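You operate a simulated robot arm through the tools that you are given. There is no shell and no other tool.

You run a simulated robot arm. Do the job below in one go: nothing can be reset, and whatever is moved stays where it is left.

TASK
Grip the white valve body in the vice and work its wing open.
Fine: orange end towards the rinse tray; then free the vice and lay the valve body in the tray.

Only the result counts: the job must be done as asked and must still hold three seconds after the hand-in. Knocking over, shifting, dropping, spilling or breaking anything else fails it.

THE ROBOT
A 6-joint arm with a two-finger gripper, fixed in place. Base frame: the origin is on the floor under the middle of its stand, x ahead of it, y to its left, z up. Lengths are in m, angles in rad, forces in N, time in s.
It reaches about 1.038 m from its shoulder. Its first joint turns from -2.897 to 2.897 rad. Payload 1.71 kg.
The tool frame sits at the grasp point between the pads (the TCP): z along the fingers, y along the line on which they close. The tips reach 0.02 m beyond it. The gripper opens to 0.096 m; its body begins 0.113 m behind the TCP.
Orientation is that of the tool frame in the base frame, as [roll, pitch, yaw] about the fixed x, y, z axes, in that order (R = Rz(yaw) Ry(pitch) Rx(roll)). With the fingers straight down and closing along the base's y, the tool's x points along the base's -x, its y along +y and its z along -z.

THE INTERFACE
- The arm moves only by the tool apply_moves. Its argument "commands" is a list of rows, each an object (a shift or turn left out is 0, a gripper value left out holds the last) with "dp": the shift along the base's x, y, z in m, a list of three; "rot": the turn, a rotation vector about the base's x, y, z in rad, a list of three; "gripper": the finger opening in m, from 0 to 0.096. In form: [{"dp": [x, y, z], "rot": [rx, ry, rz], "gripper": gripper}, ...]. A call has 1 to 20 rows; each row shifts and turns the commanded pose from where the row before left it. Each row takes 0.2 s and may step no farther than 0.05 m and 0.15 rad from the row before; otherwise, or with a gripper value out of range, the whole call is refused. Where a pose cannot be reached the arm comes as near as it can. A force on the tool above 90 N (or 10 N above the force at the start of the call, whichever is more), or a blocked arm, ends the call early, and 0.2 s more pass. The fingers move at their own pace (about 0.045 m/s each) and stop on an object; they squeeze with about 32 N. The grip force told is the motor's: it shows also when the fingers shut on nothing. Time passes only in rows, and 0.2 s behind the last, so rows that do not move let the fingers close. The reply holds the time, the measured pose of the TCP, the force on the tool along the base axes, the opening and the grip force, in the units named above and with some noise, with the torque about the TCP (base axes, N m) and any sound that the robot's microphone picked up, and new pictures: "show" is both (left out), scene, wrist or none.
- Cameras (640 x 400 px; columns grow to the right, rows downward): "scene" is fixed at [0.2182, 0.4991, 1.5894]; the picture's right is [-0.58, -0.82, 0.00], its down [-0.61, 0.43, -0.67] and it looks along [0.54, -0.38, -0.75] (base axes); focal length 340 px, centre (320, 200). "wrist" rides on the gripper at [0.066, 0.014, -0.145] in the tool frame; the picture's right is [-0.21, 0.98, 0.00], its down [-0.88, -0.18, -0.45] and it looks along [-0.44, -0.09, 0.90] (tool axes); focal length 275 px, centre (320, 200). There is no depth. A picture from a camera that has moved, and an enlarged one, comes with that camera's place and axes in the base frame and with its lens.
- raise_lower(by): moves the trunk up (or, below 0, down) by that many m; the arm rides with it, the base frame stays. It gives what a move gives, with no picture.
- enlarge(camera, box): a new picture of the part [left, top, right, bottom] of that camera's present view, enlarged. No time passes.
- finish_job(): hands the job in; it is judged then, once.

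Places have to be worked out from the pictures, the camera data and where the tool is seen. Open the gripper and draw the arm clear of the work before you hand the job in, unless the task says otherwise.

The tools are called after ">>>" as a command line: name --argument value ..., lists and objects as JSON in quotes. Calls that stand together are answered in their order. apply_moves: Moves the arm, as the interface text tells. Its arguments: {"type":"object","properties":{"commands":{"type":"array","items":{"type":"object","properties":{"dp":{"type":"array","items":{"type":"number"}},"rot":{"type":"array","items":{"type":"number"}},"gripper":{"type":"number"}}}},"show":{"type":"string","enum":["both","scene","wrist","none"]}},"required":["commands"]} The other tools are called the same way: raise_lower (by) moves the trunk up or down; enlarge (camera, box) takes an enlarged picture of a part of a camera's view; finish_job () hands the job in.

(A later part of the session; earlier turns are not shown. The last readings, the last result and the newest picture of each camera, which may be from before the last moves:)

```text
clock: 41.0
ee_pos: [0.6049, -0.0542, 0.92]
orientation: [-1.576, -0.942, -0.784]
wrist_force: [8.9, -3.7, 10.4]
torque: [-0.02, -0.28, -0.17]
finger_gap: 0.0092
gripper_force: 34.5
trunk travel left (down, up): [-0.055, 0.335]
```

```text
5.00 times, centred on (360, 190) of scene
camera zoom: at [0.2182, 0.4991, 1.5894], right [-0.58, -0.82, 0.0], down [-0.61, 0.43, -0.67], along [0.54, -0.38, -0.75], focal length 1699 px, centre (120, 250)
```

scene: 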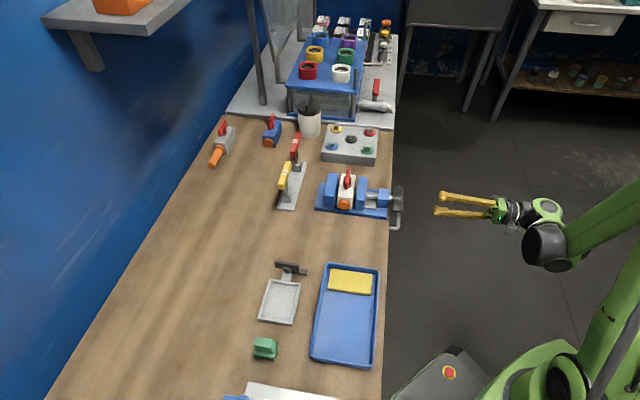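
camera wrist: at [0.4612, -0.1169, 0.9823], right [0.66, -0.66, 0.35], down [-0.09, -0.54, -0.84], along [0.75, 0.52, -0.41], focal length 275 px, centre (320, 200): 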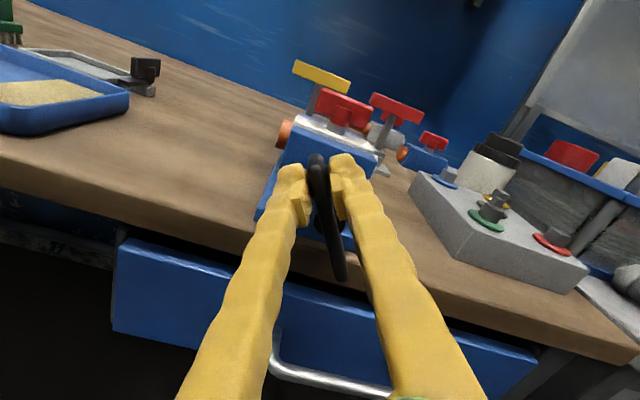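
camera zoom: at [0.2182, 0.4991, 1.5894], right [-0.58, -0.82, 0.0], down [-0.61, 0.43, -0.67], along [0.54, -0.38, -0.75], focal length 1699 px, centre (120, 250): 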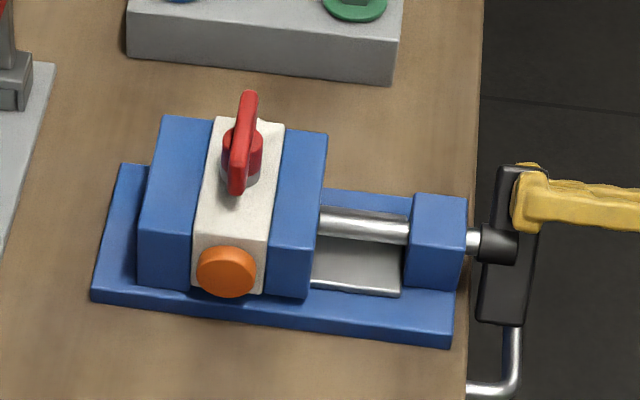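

Still little resistance; the last gap is nearly gone. I continue another 0.15 rad.

>>> apply_moves --commands '[{"dp": [0.0025, -0.0025, -0.0024], "rot": [0.106, 0.106, 0]}]' --show "none"

>>> enlarge --camera "scene" --box '[310, 150, 410, 230]'

```text
clock: 41.4
ee_pos: [0.6053, -0.0549, 0.9182]
orientation: [-1.573, -0.794, -0.781]
wrist_force: [-5.6, 3.9, 6.2]
torque: [-0.24, -0.43, 0.13]
finger_gap: 0.0099
gripper_force: 35.4
trunk travel left (down, up): [-0.055, 0.335]
```

```text
5.00 times, centred on (360, 190) of scene
camera zoom: at [0.2182, 0.4991, 1.5894], right [-0.58, -0.82, 0.0], down [-0.61, 0.43, -0.67], along [0.54, -0.38, -0.75], focal length 1699 px, centre (120, 250)
```

zoom: 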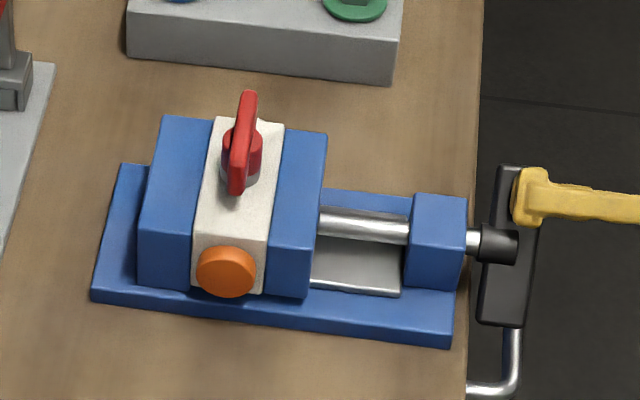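

The handle has stopped while the tool moved on: total resisting torque about 0.7 N·m, so the body is now clamped. I tighten a little more.

>>> apply_moves --commands '[{"dp": [0.0022, -0.0022, -0.0028], "rot": [0.07, 0.07, 0]}, {"dp": [0, 0, 0]}]' --show "none"

>>> enlarge --camera "scene" --box '[310, 150, 410, 230]'

```text
clock: 42.0
ee_pos: [0.6075, -0.0566, 0.9156]
orientation: [-1.571, -0.695, -0.783]
wrist_force: [-21.9, 12.1, 12.0]
torque: [-0.12, -0.49, 0.34]
finger_gap: 0.01
gripper_force: 34.4
trunk travel left (down, up): [-0.055, 0.335]
```

```text
5.00 times, centred on (360, 190) of scene
camera zoom: at [0.2182, 0.4991, 1.5894], right [-0.58, -0.82, 0.0], down [-0.61, 0.43, -0.67], along [0.54, -0.38, -0.75], focal length 1699 px, centre (120, 250)
```

zoom: 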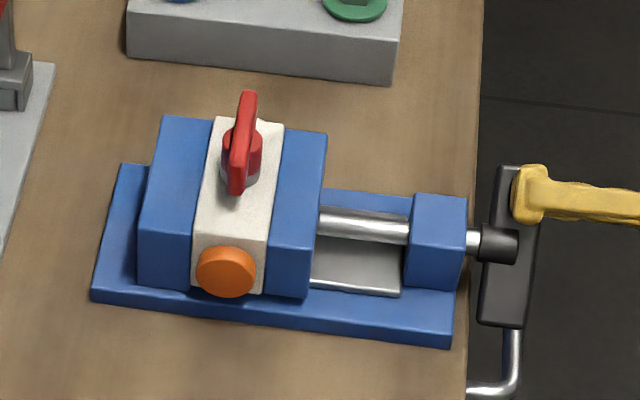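

Resistance is now about 1.2 N·m with the jaws shut on the body: firmly clamped. I open the fingers, back away from the handle and check that nothing springs back.

>>> apply_moves --commands '[{"gripper": 0.02}, {"gripper": 0.04}, {"gripper": 0.04}, {"dp": [-0.015, -0.015, 0]}, {"dp": [-0.03, -0.03, 0]}, {"dp": [-0.03, -0.03, 0]}, {"dp": [0, 0, 0]}]'

>>> enlarge --camera "scene" --box '[310, 150, 410, 230]'

```text
clock: 43.6
ee_pos: [0.5333, -0.1332, 0.9146]
orientation: [-1.572, -0.696, -0.784]
wrist_force: [1.3, 0.2, 0.5]
torque: [-0.01, -0.02, 0.0]
finger_gap: 0.0399
gripper_force: 0.1
trunk travel left (down, up): [-0.055, 0.335]
camera wrist: at [0.4707, -0.2787, 0.9465], right [0.33, -0.33, -0.88], down [-0.87, 0.25, -0.42], along [0.36, 0.91, -0.21], focal length 275 px, centre (320, 200)
```

scene: 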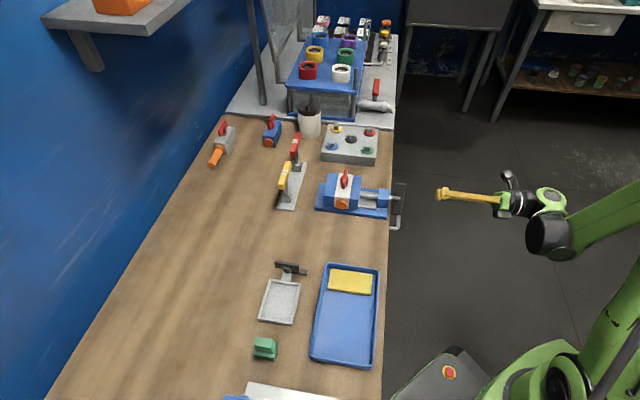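
wrist: 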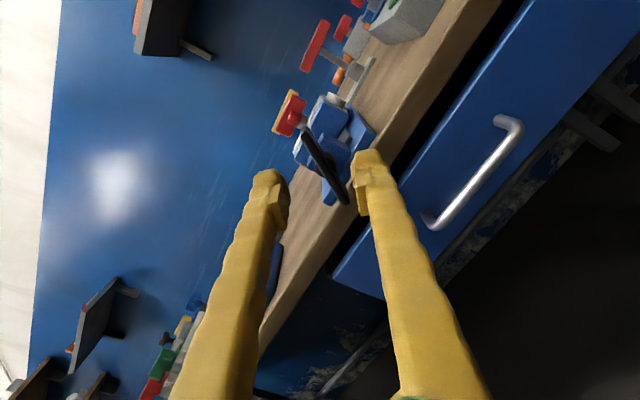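

```text
5.00 times, centred on (360, 190) of scene
camera zoom: at [0.2182, 0.4991, 1.5894], right [-0.58, -0.82, 0.0], down [-0.61, 0.43, -0.67], along [0.54, -0.38, -0.75], focal length 1699 px, centre (120, 250)
```

zoom: 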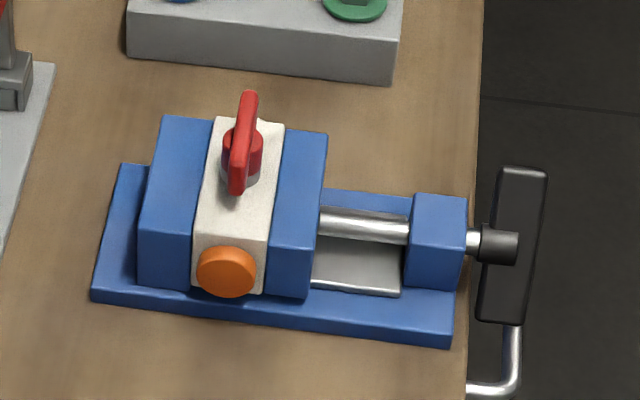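

The clamp holds after release (bar and jaw unchanged). Now I unwind the wrist back to its earlier horizontal attitude in free space before going over the top of the valve.

>>> apply_moves --commands '[{"dp": [-0.01, -0.01, 0], "rot": [-0.102, -0.102, 0]}, {"rot": [-0.102, -0.102, 0]}, {"rot": [-0.102, -0.102, 0]}, {"rot": [-0.102, -0.102, 0]}, {"rot": [-0.102, -0.102, 0]}, {"rot": [-0.102, -0.102, 0]}, {"rot": [-0.102, -0.102, 0]}, {"rot": [-0.102, -0.102, 0]}, {"rot": [-0.102, -0.102, 0]}, {"rot": [-0.102, -0.102, 0]}, {"rot": [-0.102, -0.102, 0]}, {"rot": [-0.102, -0.102, 0]}, {"rot": [-0.102, -0.102, 0]}, {"rot": [-0.102, -0.102, 0]}, {"rot": [-0.102, -0.102, 0]}, {"rot": [-0.102, -0.102, 0]}, {"rot": [-0.1, -0.1, 0]}, {"dp": [0, 0, 0]}]' --show "none"

>>> raise_lower --by 0.17

```text
clock: 47.4
ee_pos: [0.5243, -0.1437, 0.914]
orientation: [1.572, 0.001, 2.355]
wrist_force: [0.1, 0.5, -0.3]
torque: [-0.01, 0.02, 0.03]
finger_gap: 0.0398
gripper_force: 0.1
trunk travel left (down, up): [-0.055, 0.335]
```

```text
clock: 49.3
ee_pos: [0.5217, -0.1425, 1.0858]
orientation: [1.57, 0.0, 2.356]
wrist_force: [1.1, -0.3, -0.1]
torque: [-0.01, 0.03, -0.01]
finger_gap: 0.0399
gripper_force: 0.0
trunk travel left (down, up): [-0.225, 0.165]
```

Now I swing the gripper back to pointing down while moving over the clamped valve at about z=1.086.

>>> apply_moves --commands '[{"rot": [-0.101, 0.101, 0]}, {"rot": [-0.101, 0.101, 0]}, {"rot": [-0.101, 0.101, 0]}, {"rot": [-0.101, 0.101, 0]}, {"dp": [0.0187, 0.0216, 0], "rot": [-0.101, 0.101, 0]}, {"dp": [0.0187, 0.0216, 0], "rot": [-0.101, 0.101, 0]}, {"dp": [0.0187, 0.0216, 0], "rot": [-0.101, 0.101, 0]}, {"dp": [0.0187, 0.0216, 0], "rot": [-0.101, 0.101, 0]}, {"dp": [0.0187, 0.0216, 0], "rot": [-0.101, 0.101, 0]}, {"dp": [0.0187, 0.0216, 0], "rot": [-0.101, 0.101, 0]}, {"dp": [0.0187, 0.0216, 0], "rot": [-0.101, 0.101, 0]}, {"dp": [0.0187, 0.0216, 0]}, {"dp": [0.0187, 0.0216, 0]}, {"dp": [0.0187, 0.0216, 0]}, {"dp": [0, 0, 0]}]'

>>> enlarge --camera "wrist" --box '[220, 60, 420, 220]'

```text
clock: 52.5
ee_pos: [0.709, 0.0729, 1.0845]
orientation: [-3.14, -0.001, 2.359]
wrist_force: [0.8, 0.8, 0.2]
torque: [-0.04, 0.02, 0.01]
finger_gap: 0.0399
gripper_force: 0.1
trunk travel left (down, up): [-0.225, 0.165]
camera wrist: at [0.6711, 0.1294, 1.2298], right [0.84, 0.55, 0.0], down [0.49, -0.75, 0.44], along [0.24, -0.37, -0.9], focal length 275 px, centre (320, 200)
```

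scene: 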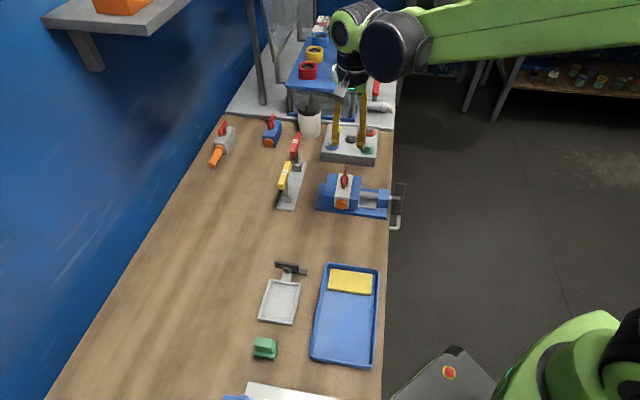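
wrist: 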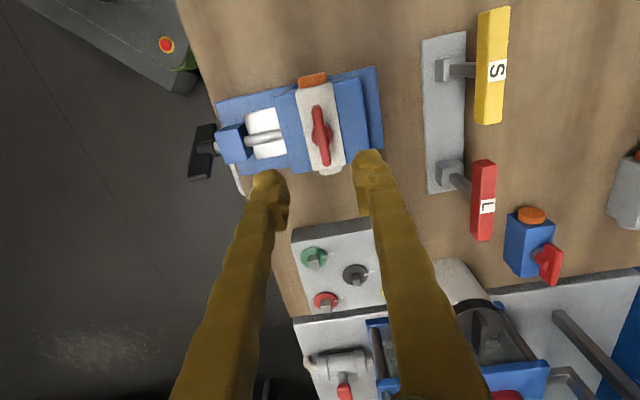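

```text
2.50 times, centred on (320, 140) of wrist
camera zoom: at [0.6711, 0.1294, 1.2298], right [0.84, 0.55, 0.0], down [0.49, -0.75, 0.44], along [0.24, -0.37, -0.9], focal length 688 px, centre (320, 350)
```

zoom: 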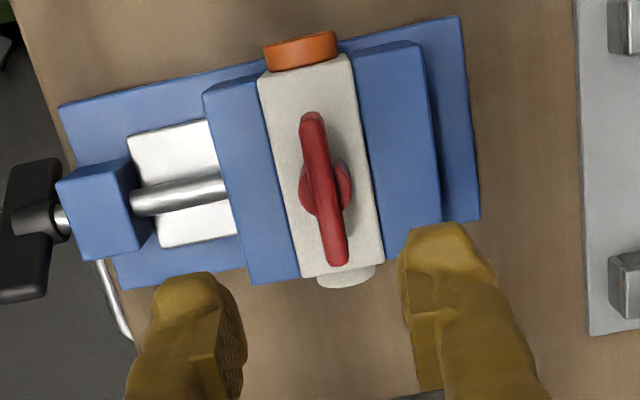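

The tool is centred over the wing (within 1 mm), wing still parallel to the body. I descend to the earlier wing-grip height and close on it.

>>> apply_moves --commands '[{"dp": [0.0005, 0.0005, -0.04]}, {"dp": [0, 0, -0.04]}, {"dp": [0, 0, -0.03]}, {"dp": [0, 0, -0.02]}, {"dp": [0, 0, -0.008]}, {"dp": [0, 0, 0]}]' --show "wrist"

>>> enlarge --camera "wrist" --box '[220, 60, 420, 260]'

>>> enlarge --camera "scene" --box '[310, 140, 410, 220]'

```text
clock: 53.9
ee_pos: [0.7128, 0.0734, 0.9472]
orientation: [-3.14, 0.002, 2.358]
wrist_force: [-0.2, -0.9, -0.7]
torque: [-0.03, -0.02, -0.02]
finger_gap: 0.0399
gripper_force: 0.0
trunk travel left (down, up): [-0.225, 0.165]
camera wrist: at [0.6739, 0.1301, 1.0935], right [0.84, 0.55, 0.0], down [0.49, -0.75, 0.44], along [0.24, -0.37, -0.9], focal length 275 px, centre (320, 200)
```

wrist: 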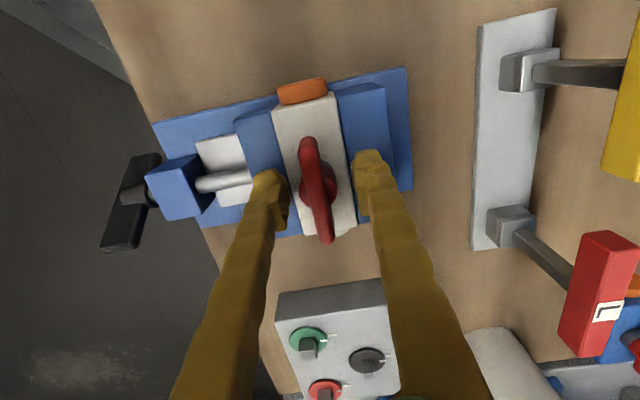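

```text
2.00 times, centred on (320, 160) of wrist
camera zoom: at [0.6739, 0.1301, 1.0935], right [0.84, 0.55, 0.0], down [0.49, -0.75, 0.44], along [0.24, -0.37, -0.9], focal length 551 px, centre (320, 280)
```

zoom: 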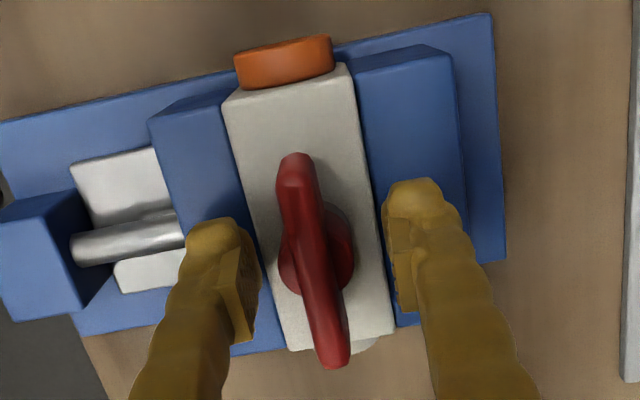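

```text
5.00 times, centred on (360, 180) of scene
camera zoom: at [0.2182, 0.4991, 1.5894], right [-0.58, -0.82, 0.0], down [-0.61, 0.43, -0.67], along [0.54, -0.38, -0.75], focal length 1699 px, centre (120, 300)
```

zoom: 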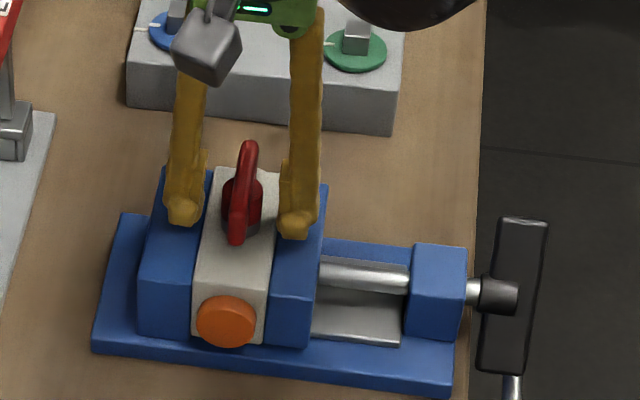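

The wing centre is about 3 mm off the tool axis now; I correct that and close on the wing.

>>> apply_moves --commands '[{"dp": [-0.003, -0.0004, 0]}, {"gripper": 0.025}, {"gripper": 0.015}, {"gripper": 0.005}, {"gripper": 0.0}, {"gripper": 0.0}]' --show "wrist"

>>> enlarge --camera "wrist" --box '[220, 60, 420, 260]'

```text
clock: 55.3
ee_pos: [0.7093, 0.0736, 0.9464]
orientation: [-3.14, 0.0, 2.358]
wrist_force: [5.9, 6.6, -3.5]
torque: [0.07, -0.07, -0.03]
finger_gap: 0.0061
gripper_force: 31.7
trunk travel left (down, up): [-0.225, 0.165]
camera wrist: at [0.6714, 0.1303, 1.0921], right [0.84, 0.55, 0.0], down [0.49, -0.75, 0.44], along [0.24, -0.37, -0.9], focal length 275 px, centre (320, 200)
```

wrist: 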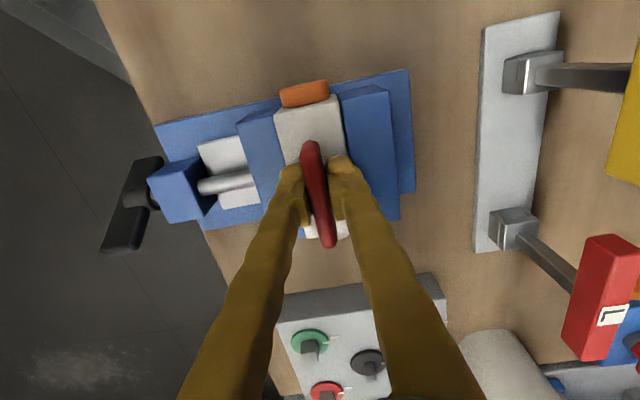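

```text
2.00 times, centred on (320, 160) of wrist
camera zoom: at [0.6714, 0.1303, 1.0921], right [0.84, 0.55, 0.0], down [0.49, -0.75, 0.44], along [0.24, -0.37, -0.9], focal length 551 px, centre (320, 280)
```

zoom: 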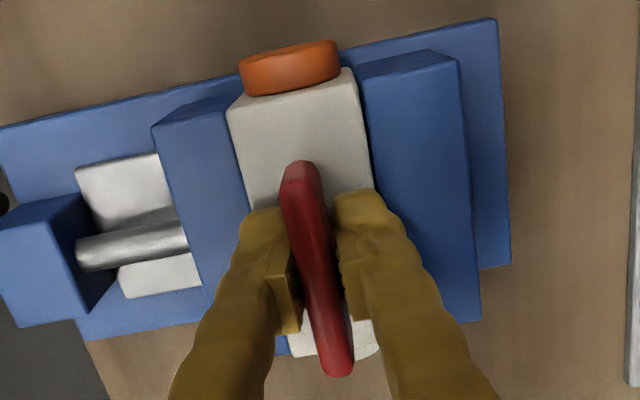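

The wing is held (gap 6 mm). I first try a small turn counter-clockwise (from above), 0.2 rad, and read the torque.

>>> apply_moves --commands '[{"dp": [0.0006, 0.0006, 0], "rot": [0, 0, 0.05]}, {"rot": [0, 0, 0.05]}, {"rot": [0, 0, 0.05]}, {"rot": [0, 0, 0.05]}]' --show "wrist"

>>> enlarge --camera "wrist" --box '[220, 60, 420, 260]'

>>> enlarge --camera "scene" --box '[310, 140, 410, 220]'

```text
clock: 56.3
ee_pos: [0.7083, 0.0741, 0.9479]
orientation: [-3.139, 0.001, 2.556]
wrist_force: [10.4, 2.6, 6.5]
torque: [-0.07, -0.26, 0.0]
finger_gap: 0.0054
gripper_force: 32.2
trunk travel left (down, up): [-0.225, 0.165]
camera wrist: at [0.6605, 0.122, 1.0915], right [0.71, 0.7, 0.0], down [0.63, -0.64, 0.44], along [0.31, -0.32, -0.9], focal length 275 px, centre (320, 200)
```

wrist: 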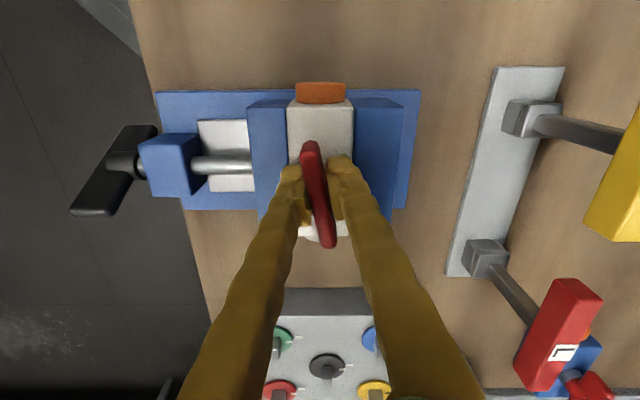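

```text
2.00 times, centred on (320, 160) of wrist
camera zoom: at [0.6605, 0.122, 1.0915], right [0.71, 0.7, 0.0], down [0.63, -0.64, 0.44], along [0.31, -0.32, -0.9], focal length 551 px, centre (320, 280)
```

zoom: 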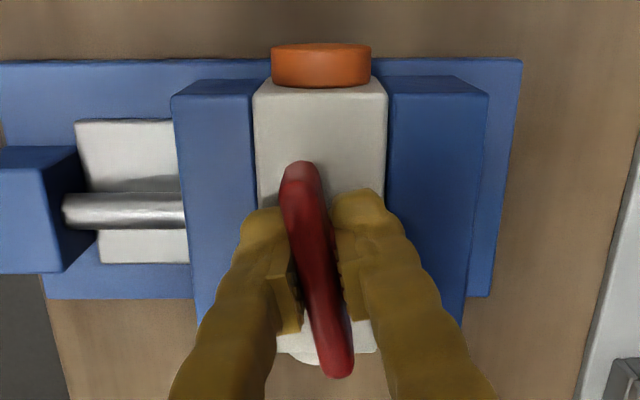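

```text
5.00 times, centred on (360, 180) of scene
camera zoom: at [0.2182, 0.4991, 1.5894], right [-0.58, -0.82, 0.0], down [-0.61, 0.43, -0.67], along [0.54, -0.38, -0.75], focal length 1699 px, centre (120, 300)
```

zoom: 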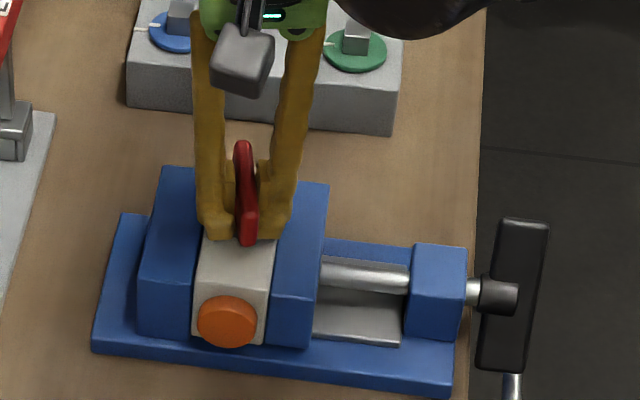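

The wing turned 0.2 rad counter-clockwise with the fingers and practically no torque, so this is not a stop direction. I go on in the same sense, watching for a stop or a sound.

>>> apply_moves --commands '[{"rot": [0, 0, 0.1]}, {"rot": [0, 0, 0.1]}, {"rot": [0, 0, 0.1]}, {"rot": [0, 0, 0.1]}]' --show "none"

>>> enlarge --camera "wrist" --box '[220, 60, 420, 260]'

```text
clock: 57.3
ee_pos: [0.7108, 0.0744, 0.946]
orientation: [-3.141, 0.0, 2.959]
wrist_force: [2.8, 4.3, -1.0]
torque: [0.06, -0.07, -0.03]
finger_gap: 0.006
gripper_force: 31.5
trunk travel left (down, up): [-0.225, 0.165]
```

```text
2.00 times, centred on (320, 160) of wrist
camera zoom: at [0.6454, 0.0994, 1.092], right [0.38, 0.92, 0.0], down [0.83, -0.34, 0.44], along [0.41, -0.17, -0.9], focal length 551 px, centre (320, 280)
```

zoom: 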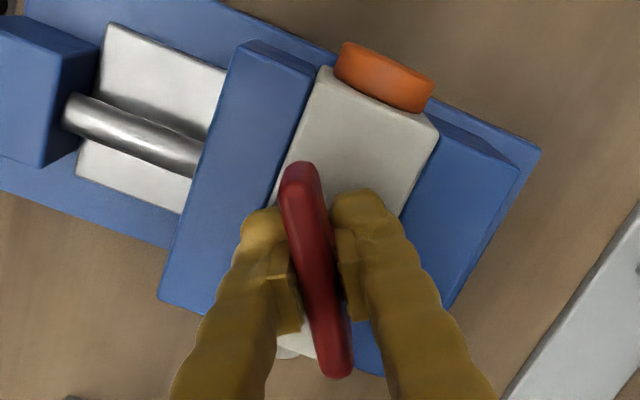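

Rotating freely at 0.6 rad, torque still near zero. I continue.

>>> apply_moves --commands '[{"rot": [0, 0, 0.1]}, {"rot": [0, 0, 0.1]}, {"rot": [0, 0, 0.1]}, {"rot": [0, 0, 0.1]}, {"rot": [0, 0, 0.1]}]' --show "none"

>>> enlarge --camera "wrist" --box '[220, 60, 420, 260]'

```text
clock: 58.5
ee_pos: [0.7097, 0.0727, 0.9471]
orientation: [3.141, -0.001, -2.824]
wrist_force: [6.8, 9.6, 2.9]
torque: [0.16, -0.27, -0.02]
finger_gap: 0.006
gripper_force: 31.6
trunk travel left (down, up): [-0.225, 0.165]
```

```text
2.00 times, centred on (320, 160) of wrist
camera zoom: at [0.6407, 0.0659, 1.0919], right [-0.11, 0.99, 0.0], down [0.89, 0.1, 0.44], along [0.44, 0.05, -0.9], focal length 551 px, centre (320, 280)
```

zoom: 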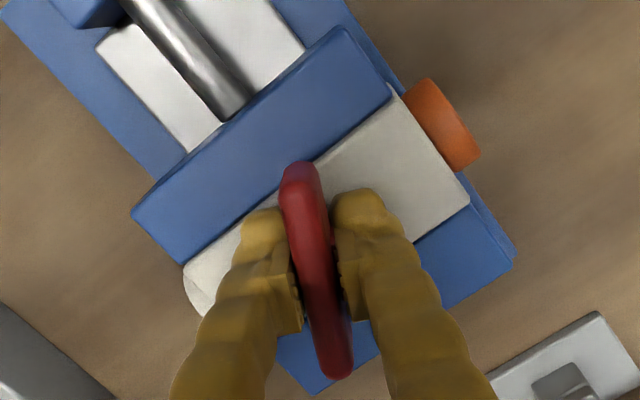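

At 1.1 rad, still no stop. I continue towards a quarter turn in smaller steps.

>>> apply_moves --commands '[{"rot": [0, 0, 0.1]}, {"rot": [0, 0, 0.1]}, {"rot": [0, 0, 0.1]}, {"rot": [0, 0, 0.05]}]' --show "none"

>>> apply_moves --commands '[{"rot": [0, 0, 0.05]}, {"rot": [0, 0, 0.05]}]' --show "none"

>>> apply_moves --commands '[{"rot": [0, 0, 0.05]}, {"dp": [0, 0, 0]}]' --show "wrist"

>>> enlarge --camera "wrist" --box '[220, 60, 420, 260]'

```text
clock: 59.5
ee_pos: [0.7084, 0.074, 0.9472]
orientation: [3.14, -0.002, -2.476]
wrist_force: [5.6, 3.4, -1.5]
torque: [0.1, -0.16, 0.03]
finger_gap: 0.0064
gripper_force: 31.8
trunk travel left (down, up): [-0.225, 0.165]
```

```text
clock: 60.1
ee_pos: [0.7085, 0.0729, 0.9467]
orientation: [-3.14, 0.001, -2.376]
wrist_force: [1.1, 1.2, -0.9]
torque: [0.01, -0.04, -0.06]
finger_gap: 0.006
gripper_force: 32.0
trunk travel left (down, up): [-0.225, 0.165]
```

```text
clock: 60.7
ee_pos: [0.7087, 0.0744, 0.9468]
orientation: [3.141, 0.0, -2.326]
wrist_force: [0.3, 2.7, -2.6]
torque: [-0.08, 0.06, -0.47]
finger_gap: 0.006
gripper_force: 31.9
trunk travel left (down, up): [-0.225, 0.165]
camera wrist: at [0.6528, 0.0353, 1.0921], right [-0.57, 0.82, 0.0], down [0.74, 0.51, 0.44], along [0.36, 0.25, -0.9], focal length 275 px, centre (320, 200)
```

wrist: 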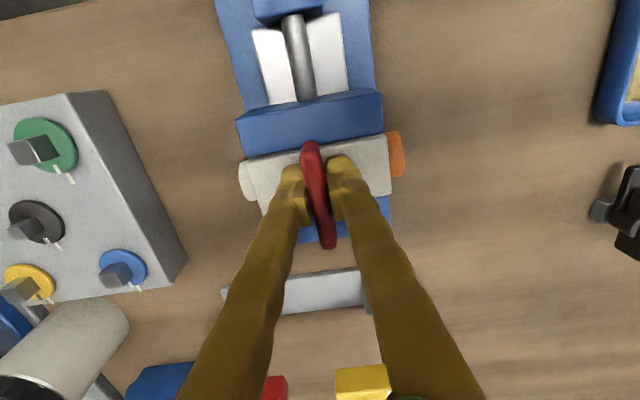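

```text
2.00 times, centred on (320, 160) of wrist
camera zoom: at [0.6528, 0.0353, 1.0921], right [-0.57, 0.82, 0.0], down [0.74, 0.51, 0.44], along [0.36, 0.25, -0.9], focal length 551 px, centre (320, 280)
```

zoom: 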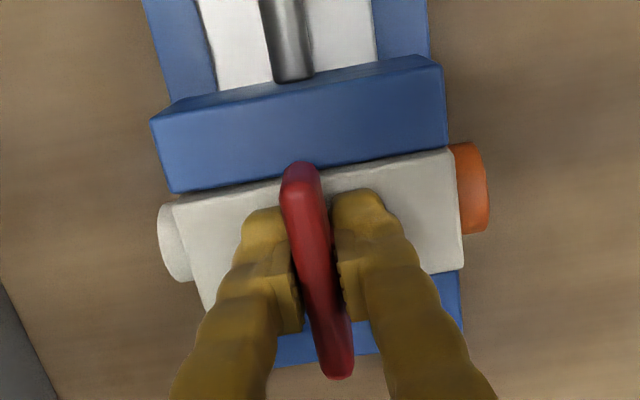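

At about 90° the torque suddenly rises to −0.47 N·m: the wing has reached its open stop, straight across the body. I ease off the torque slightly, release and rise to inspect.

>>> apply_moves --commands '[{"rot": [0, 0, -0.025]}, {"gripper": 0.02}, {"gripper": 0.04}, {"gripper": 0.04}, {"dp": [0, 0, 0.02]}, {"dp": [0, 0, 0.04]}, {"dp": [0, 0, 0.05]}, {"dp": [0, 0, 0.03]}, {"dp": [0, 0, 0]}]'

>>> enlarge --camera "scene" --box '[310, 150, 410, 230]'

>>> enlarge --camera "wrist" --box '[220, 60, 420, 220]'

```text
clock: 62.7
ee_pos: [0.7086, 0.0725, 1.0862]
orientation: [3.141, -0.001, -2.351]
wrist_force: [1.2, -0.3, 1.0]
torque: [-0.01, 0.05, 0.02]
finger_gap: 0.0399
gripper_force: 0.1
trunk travel left (down, up): [-0.225, 0.165]
camera wrist: at [0.6513, 0.0353, 1.2311], right [-0.55, 0.83, 0.0], down [0.75, 0.49, 0.44], along [0.37, 0.24, -0.9], focal length 275 px, centre (320, 200)
```

scene: 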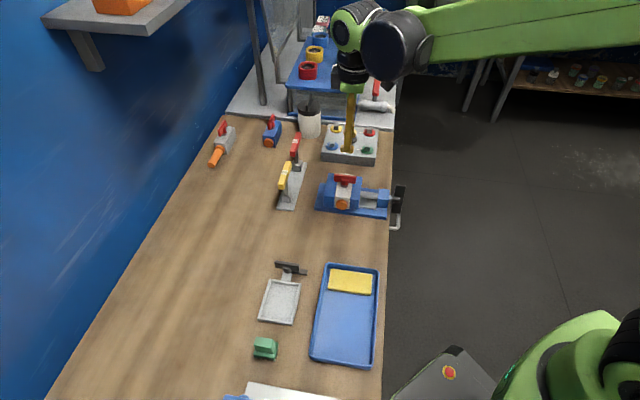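
wrist: 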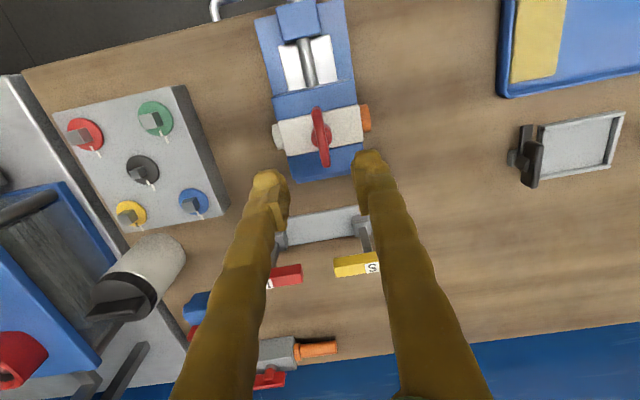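

```text
5.00 times, centred on (360, 190) of scene
camera zoom: at [0.2182, 0.4991, 1.5894], right [-0.58, -0.82, 0.0], down [-0.61, 0.43, -0.67], along [0.54, -0.38, -0.75], focal length 1699 px, centre (120, 250)
```

zoom: 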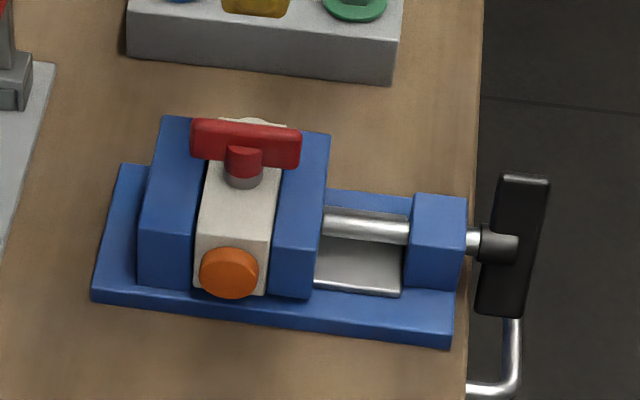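

```text
2.50 times, centred on (320, 140) of wrist
camera zoom: at [0.6513, 0.0353, 1.2311], right [-0.55, 0.83, 0.0], down [0.75, 0.49, 0.44], along [0.37, 0.24, -0.9], focal length 688 px, centre (320, 350)
```

zoom: 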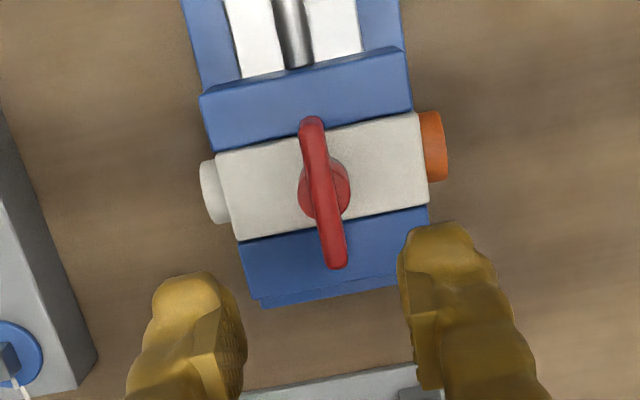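

The wing now stands straight across the body. The handle and moving jaw seem to have crept back ~2 mm, though, while I turned the wing; I look closer at the jaw contact.

>>> enlarge --camera "wrist" --box '[270, 75, 380, 185]'

>>> enlarge --camera "scene" --box '[330, 165, 380, 215]'

```text
3.64 times, centred on (325, 130) of wrist
camera zoom: at [0.6513, 0.0353, 1.2311], right [-0.55, 0.83, 0.0], down [0.75, 0.49, 0.44], along [0.37, 0.24, -0.9], focal length 1001 px, centre (302, 454)
```

zoom: 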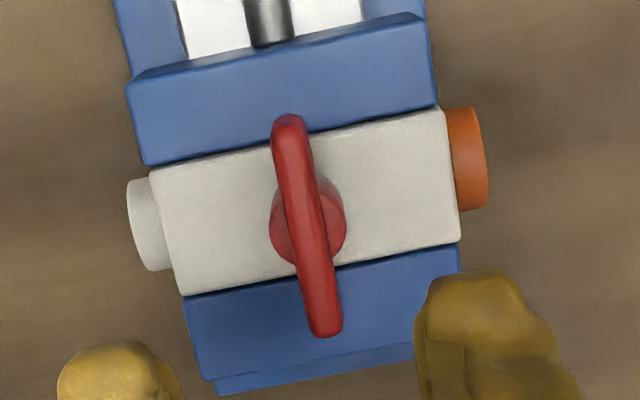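

```text
8.00 times, centred on (355, 190) of scene
camera zoom: at [0.2182, 0.4991, 1.5894], right [-0.58, -0.82, 0.0], down [-0.61, 0.43, -0.67], along [0.54, -0.38, -0.75], focal length 2719 px, centre (40, 280)
```

zoom: 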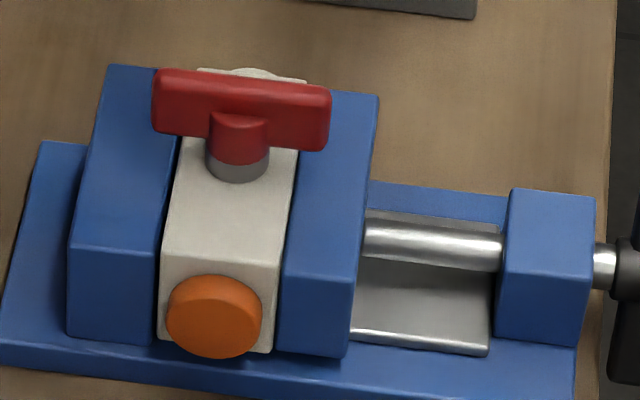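

The body did shift with the jaw about 1.6 mm when the fingers closed off-centre on the wing, so the vice was no longer tight while I turned it. To do it properly I'll close the wing again, re-tighten the vice, and then reopen the wing gently. First I go down over the wing with a narrow, non-squeezing opening.

>>> apply_moves --commands '[{"dp": [0.0, 0.0015, -0.04], "gripper": 0.024}, {"dp": [0, 0, -0.04]}, {"dp": [0, 0, -0.03]}, {"dp": [0, 0, -0.02]}, {"dp": [0, 0, -0.008]}, {"dp": [0, 0, 0]}]' --show "wrist"

>>> enlarge --camera "wrist" --box '[220, 60, 420, 260]'

```text
clock: 64.1
ee_pos: [0.7076, 0.0764, 0.9502]
orientation: [3.141, 0.001, -2.351]
wrist_force: [1.2, -0.1, -0.3]
torque: [-0.01, 0.0, 0.0]
finger_gap: 0.0242
gripper_force: 0.1
trunk travel left (down, up): [-0.225, 0.165]
camera wrist: at [0.6496, 0.0391, 1.094], right [-0.55, 0.83, 0.0], down [0.75, 0.49, 0.44], along [0.37, 0.24, -0.9], focal length 275 px, centre (320, 200)
```

wrist: 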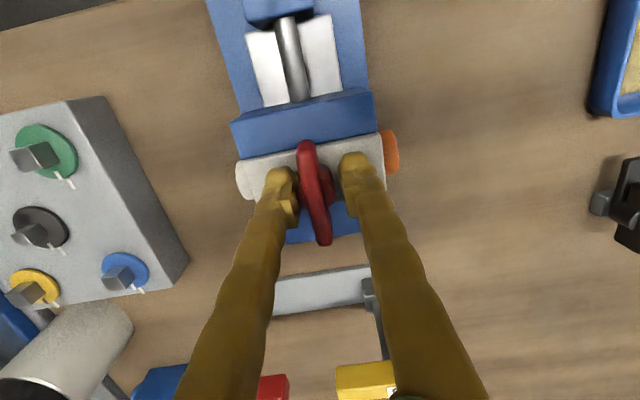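

```text
2.00 times, centred on (320, 160) of wrist
camera zoom: at [0.6496, 0.0391, 1.094], right [-0.55, 0.83, 0.0], down [0.75, 0.49, 0.44], along [0.37, 0.24, -0.9], focal length 551 px, centre (320, 280)
```

zoom: 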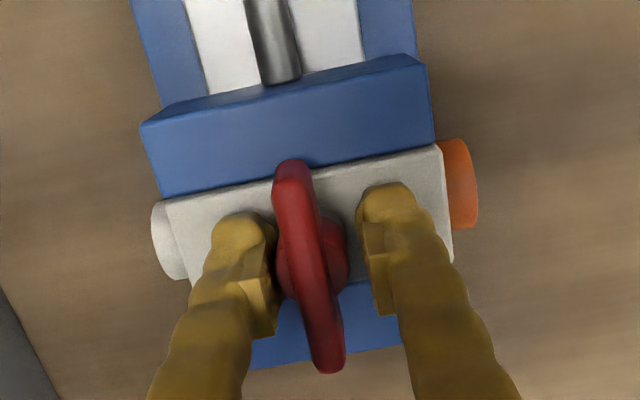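

The wing sits ~3.5 mm towards the control box from the tool axis; I centre on it, then narrow to 15 mm without squeezing.

>>> apply_moves --commands '[{"dp": [0.0032, -0.0018, -0.002]}, {"dp": [0, 0, 0]}, {"gripper": 0.018}, {"gripper": 0.015}, {"dp": [0, 0, 0]}]' --show "wrist"

>>> enlarge --camera "wrist" --box '[220, 60, 420, 260]'

```text
clock: 65.3
ee_pos: [0.7108, 0.0742, 0.9462]
orientation: [-3.141, -0.001, -2.351]
wrist_force: [-0.2, -0.7, -0.5]
torque: [0.01, -0.01, -0.01]
finger_gap: 0.0151
gripper_force: 0.0
trunk travel left (down, up): [-0.225, 0.165]
camera wrist: at [0.6536, 0.0376, 1.0915], right [-0.55, 0.83, 0.0], down [0.75, 0.49, 0.44], along [0.37, 0.24, -0.9], focal length 275 px, centre (320, 200)
```

wrist: 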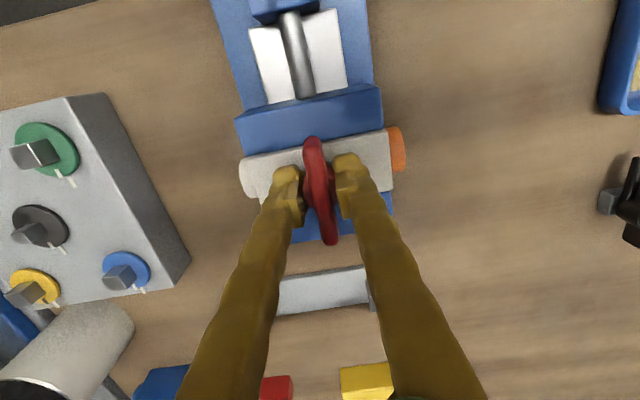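

```text
2.00 times, centred on (320, 160) of wrist
camera zoom: at [0.6536, 0.0376, 1.0915], right [-0.55, 0.83, 0.0], down [0.75, 0.49, 0.44], along [0.37, 0.24, -0.9], focal length 551 px, centre (320, 280)
```

zoom: 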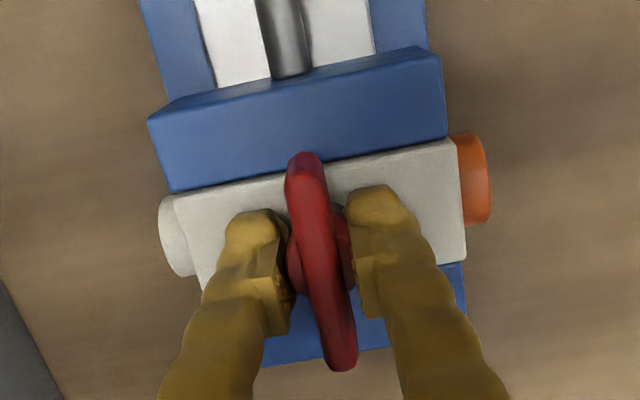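

Centred, no contact force. Now I turn clockwise about 1.8 rad (quarter turn plus the backlash) to bring the wing back to closed.

>>> apply_moves --commands '[{"rot": [0, 0, -0.12]}, {"rot": [0, 0, -0.12]}, {"rot": [0, 0, -0.12]}, {"rot": [0, 0, -0.12]}, {"rot": [0, 0, -0.12]}, {"rot": [0, 0, -0.12]}]' --show "wrist"

>>> enlarge --camera "wrist" --box '[220, 60, 420, 260]'

>>> enlarge --camera "scene" --box '[310, 150, 410, 230]'

```text
clock: 66.7
ee_pos: [0.7121, 0.0741, 0.9473]
orientation: [-3.141, 0.001, -3.072]
wrist_force: [1.0, 0.6, 1.1]
torque: [0.0, 0.03, 0.05]
finger_gap: 0.0153
gripper_force: 0.2
trunk travel left (down, up): [-0.225, 0.165]
camera wrist: at [0.6438, 0.0827, 1.0919], right [0.14, 0.99, 0.0], down [0.89, -0.12, 0.44], along [0.44, -0.06, -0.9], focal length 275 px, centre (320, 200)
```

wrist: 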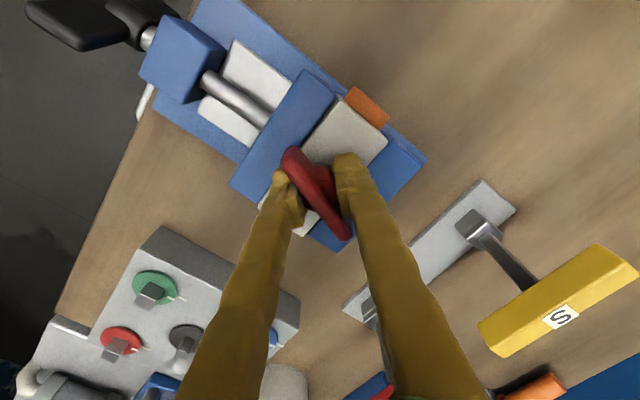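

```text
2.00 times, centred on (320, 160) of wrist
camera zoom: at [0.6438, 0.0827, 1.0919], right [0.14, 0.99, 0.0], down [0.89, -0.12, 0.44], along [0.44, -0.06, -0.9], focal length 551 px, centre (320, 280)
```

zoom: 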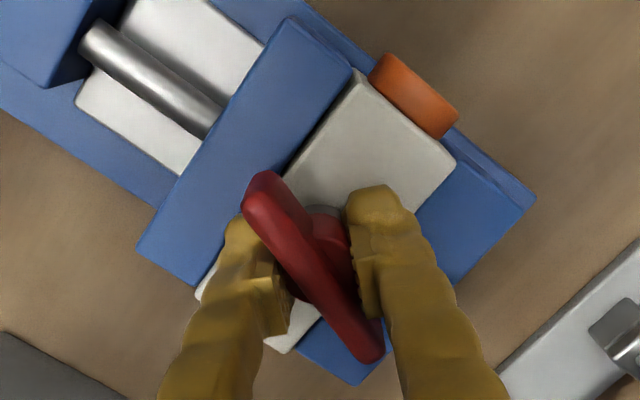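

```text
5.00 times, centred on (360, 190) of scene
camera zoom: at [0.2182, 0.4991, 1.5894], right [-0.58, -0.82, 0.0], down [-0.61, 0.43, -0.67], along [0.54, -0.38, -0.75], focal length 1699 px, centre (120, 250)
```

zoom: 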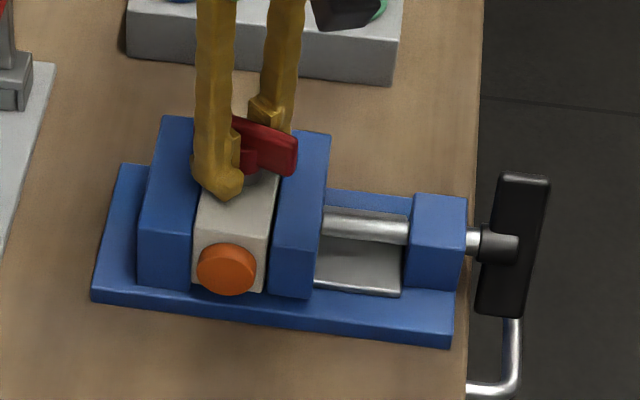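

That works gently (≈1 N, 0.05 N·m). I continue clockwise.

>>> apply_moves --commands '[{"rot": [0, 0, -0.12]}, {"rot": [0, 0, -0.12]}, {"rot": [0, 0, -0.12]}, {"rot": [0, 0, -0.12]}, {"rot": [0, 0, -0.12]}, {"rot": [0, 0, -0.12]}, {"rot": [0, 0, -0.12]}, {"rot": [0, 0, -0.12]}]' --show "none"

>>> enlarge --camera "wrist" --box '[220, 60, 420, 260]'

>>> enlarge --camera "scene" --box '[310, 150, 410, 230]'

```text
clock: 68.5
ee_pos: [0.7114, 0.0738, 0.9476]
orientation: [-3.14, 0.001, 2.247]
wrist_force: [-0.5, -0.7, 0.9]
torque: [-0.03, 0.02, 0.0]
finger_gap: 0.0157
gripper_force: 0.9
trunk travel left (down, up): [-0.225, 0.165]
```

```text
2.00 times, centred on (320, 160) of wrist
camera zoom: at [0.68, 0.1334, 1.0924], right [0.89, 0.45, 0.0], down [0.41, -0.8, 0.44], along [0.2, -0.4, -0.9], focal length 551 px, centre (320, 280)
```

zoom: 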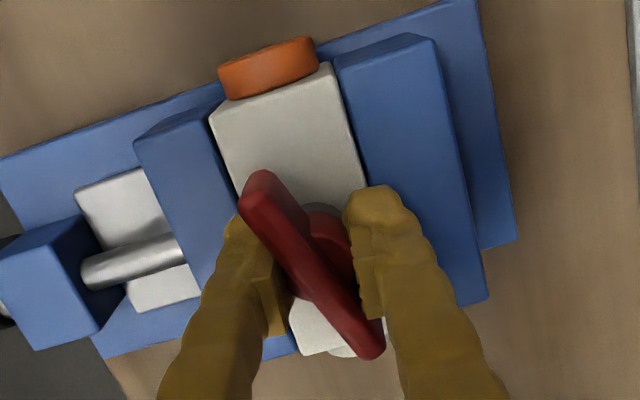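

```text
5.00 times, centred on (360, 190) of scene
camera zoom: at [0.2182, 0.4991, 1.5894], right [-0.58, -0.82, 0.0], down [-0.61, 0.43, -0.67], along [0.54, -0.38, -0.75], focal length 1699 px, centre (120, 250)
```

zoom: 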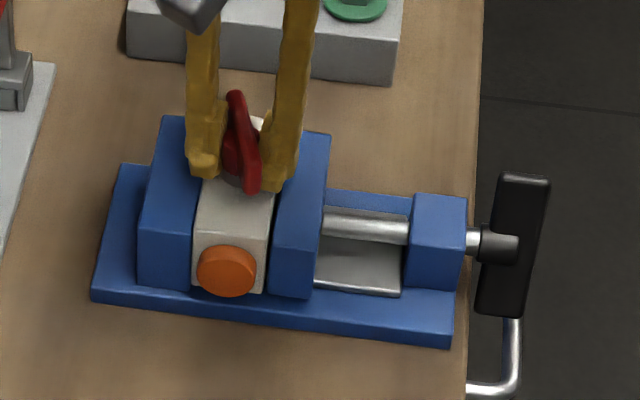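

About 0.35 rad of closing remains. I continue in smaller steps, watching for a stop at the parallel position.

>>> apply_moves --commands '[{"rot": [0, 0, -0.1]}, {"rot": [0, 0, -0.1]}, {"rot": [0, 0, -0.1]}]' --show "none"

>>> apply_moves --commands '[{"rot": [0, 0, -0.05]}, {"dp": [0, 0, 0]}]' --show "none"

>>> enlarge --camera "wrist" --box '[220, 60, 420, 260]'

```text
clock: 69.3
ee_pos: [0.7128, 0.0735, 0.9472]
orientation: [-3.141, 0.0, 1.95]
wrist_force: [-0.9, -2.0, 0.2]
torque: [0.01, -0.02, 0.02]
finger_gap: 0.0157
gripper_force: 0.5
trunk travel left (down, up): [-0.225, 0.165]
```

```text
clock: 69.9
ee_pos: [0.7116, 0.0723, 0.9466]
orientation: [-3.139, 0.0, 1.9]
wrist_force: [-0.7, -0.7, 1.3]
torque: [0.0, 0.0, 0.02]
finger_gap: 0.0162
gripper_force: 1.3
trunk travel left (down, up): [-0.225, 0.165]
```

```text
2.00 times, centred on (320, 160) of wrist
camera zoom: at [0.7019, 0.1396, 1.0914], right [0.99, 0.12, 0.0], down [0.11, -0.89, 0.44], along [0.05, -0.44, -0.9], focal length 551 px, centre (320, 280)
```

zoom: 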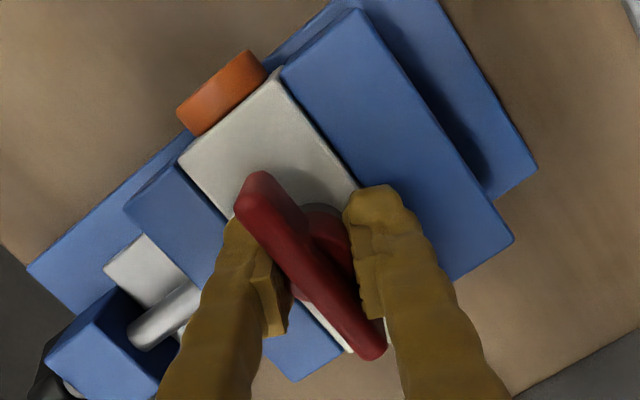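

The wing is again about parallel. I nudge a bit further to learn whether there is a stop here.

>>> apply_moves --commands '[{"rot": [0, 0, -0.05]}, {"dp": [0, 0, 0]}]' --show "none"

>>> apply_moves --commands '[{"rot": [0, 0, -0.05]}, {"dp": [0, 0, 0]}]' --show "none"

>>> enlarge --camera "wrist" --box '[220, 60, 420, 260]'

>>> enlarge --camera "scene" --box '[310, 150, 410, 230]'

```text
clock: 70.5
ee_pos: [0.7123, 0.073, 0.9475]
orientation: [-3.141, 0.001, 1.85]
wrist_force: [-2.7, -2.2, 0.9]
torque: [-0.02, 0.02, 0.16]
finger_gap: 0.0167
gripper_force: 7.6
trunk travel left (down, up): [-0.225, 0.165]
```

```text
clock: 71.1
ee_pos: [0.7112, 0.072, 0.9463]
orientation: [-3.14, 0.001, 1.801]
wrist_force: [-11.6, -7.8, -6.1]
torque: [-0.34, 0.07, 1.01]
finger_gap: 0.0164
gripper_force: 32.8
trunk travel left (down, up): [-0.225, 0.165]
```

```text
2.00 times, centred on (320, 160) of wrist
camera zoom: at [0.7087, 0.1394, 1.0915], right [1.0, 0.02, 0.0], down [0.02, -0.9, 0.45], along [0.01, -0.45, -0.9], focal length 551 px, centre (320, 280)
```

zoom: 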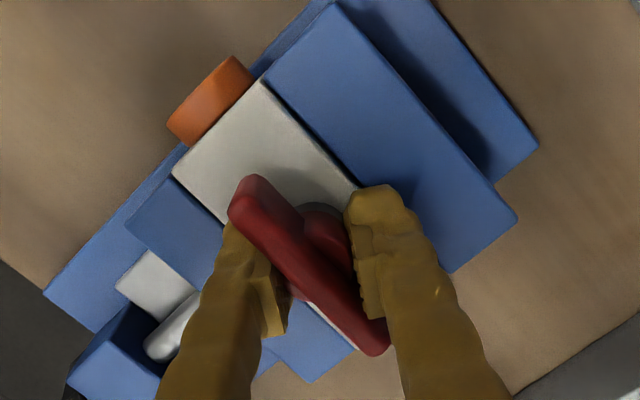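

```text
5.00 times, centred on (360, 190) of scene
camera zoom: at [0.2182, 0.4991, 1.5894], right [-0.58, -0.82, 0.0], down [-0.61, 0.43, -0.67], along [0.54, -0.38, -0.75], focal length 1699 px, centre (120, 250)
```

zoom: 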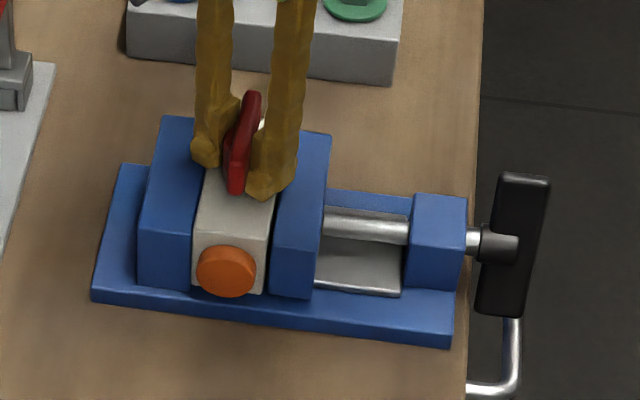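

There is a firm stop at parallel, so the range is a quarter turn: parallel = closed, across = open (counter-clockwise). I turn the tool back parallel to the wing and rise, leaving the wing closed for the re-tightening.

>>> apply_moves --commands '[{"rot": [0, 0, 0.13]}, {"rot": [0, 0, 0.13]}, {"rot": [0, 0, 0.13]}, {"rot": [0, 0, 0.14]}, {"gripper": 0.03}, {"dp": [0, 0, 0.02]}, {"dp": [0, 0, 0.04]}, {"dp": [0, 0, 0.05]}, {"dp": [0, 0, 0.03]}]' --show "none"

>>> enlarge --camera "scene" --box '[310, 150, 410, 230]'

>>> enlarge --camera "wrist" --box '[180, 60, 420, 220]'

```text
clock: 73.1
ee_pos: [0.7136, 0.0747, 1.0883]
orientation: [-3.139, -0.001, 2.33]
wrist_force: [1.1, 0.7, 0.3]
torque: [-0.01, -0.04, -0.04]
finger_gap: 0.0302
gripper_force: 0.0
trunk travel left (down, up): [-0.225, 0.165]
```

```text
5.00 times, centred on (360, 190) of scene
camera zoom: at [0.2182, 0.4991, 1.5894], right [-0.58, -0.82, 0.0], down [-0.61, 0.43, -0.67], along [0.54, -0.38, -0.75], focal length 1699 px, centre (120, 250)
```

zoom: 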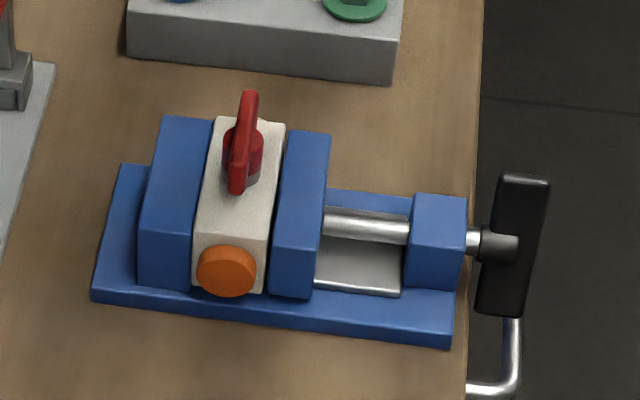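

```text
2.50 times, centred on (300, 140) of wrist
camera zoom: at [0.6764, 0.131, 1.2328], right [0.85, 0.53, 0.0], down [0.47, -0.76, 0.44], along [0.23, -0.38, -0.9], focal length 688 px, centre (370, 350)
```

zoom: 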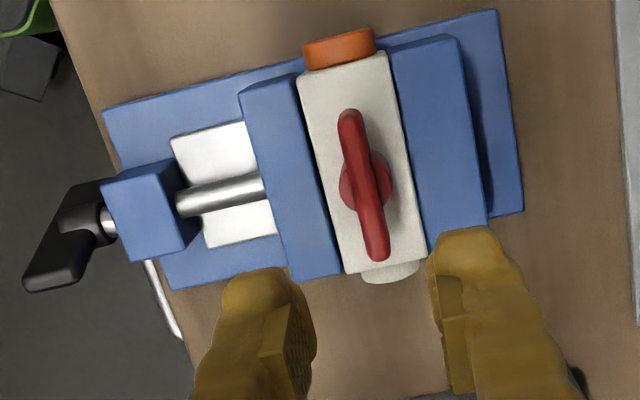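

The small looseness is visible. I go back to the handle: retreat, swing the gripper horizontal as before, then lower the trunk.

>>> apply_moves --commands '[{"dp": [-0.03, -0.03, 0], "rot": [0, 0, 0.026]}, {"dp": [-0.03, -0.03, 0]}, {"dp": [-0.03, -0.03, 0]}, {"dp": [-0.02, -0.02, 0], "rot": [0.101, -0.101, 0]}, {"dp": [-0.02, -0.02, 0], "rot": [0.101, -0.101, 0]}, {"dp": [-0.02, -0.02, 0], "rot": [0.101, -0.101, 0]}, {"dp": [-0.015, -0.015, 0], "rot": [0.101, -0.101, 0]}, {"dp": [-0.015, -0.015, 0], "rot": [0.101, -0.101, 0]}, {"dp": [-0.015, -0.015, 0], "rot": [0.101, -0.101, 0]}, {"dp": [-0.015, -0.015, 0], "rot": [0.101, -0.101, 0]}, {"dp": [0, 0, 0], "rot": [0.101, -0.101, 0]}, {"dp": [0, 0, 0], "rot": [0.101, -0.101, 0]}, {"dp": [0, 0, 0], "rot": [0.101, -0.101, 0]}, {"dp": [0, 0, 0], "rot": [0.101, -0.101, 0], "gripper": 0.04}, {"dp": [0, 0, 0]}]' --show "none"

>>> raise_lower --by -0.17

```text
clock: 76.3
ee_pos: [0.5032, -0.1367, 1.0862]
orientation: [1.568, 0.0, 2.356]
wrist_force: [1.6, -0.1, -0.4]
torque: [0.01, 0.01, 0.07]
finger_gap: 0.0402
gripper_force: 0.1
trunk travel left (down, up): [-0.225, 0.165]
```

```text
clock: 78.3
ee_pos: [0.5036, -0.1372, 0.9171]
orientation: [1.572, 0.0, 2.355]
wrist_force: [0.1, 0.5, 0.6]
torque: [-0.01, 0.0, 0.0]
finger_gap: 0.0401
gripper_force: 0.0
trunk travel left (down, up): [-0.055, 0.335]
```

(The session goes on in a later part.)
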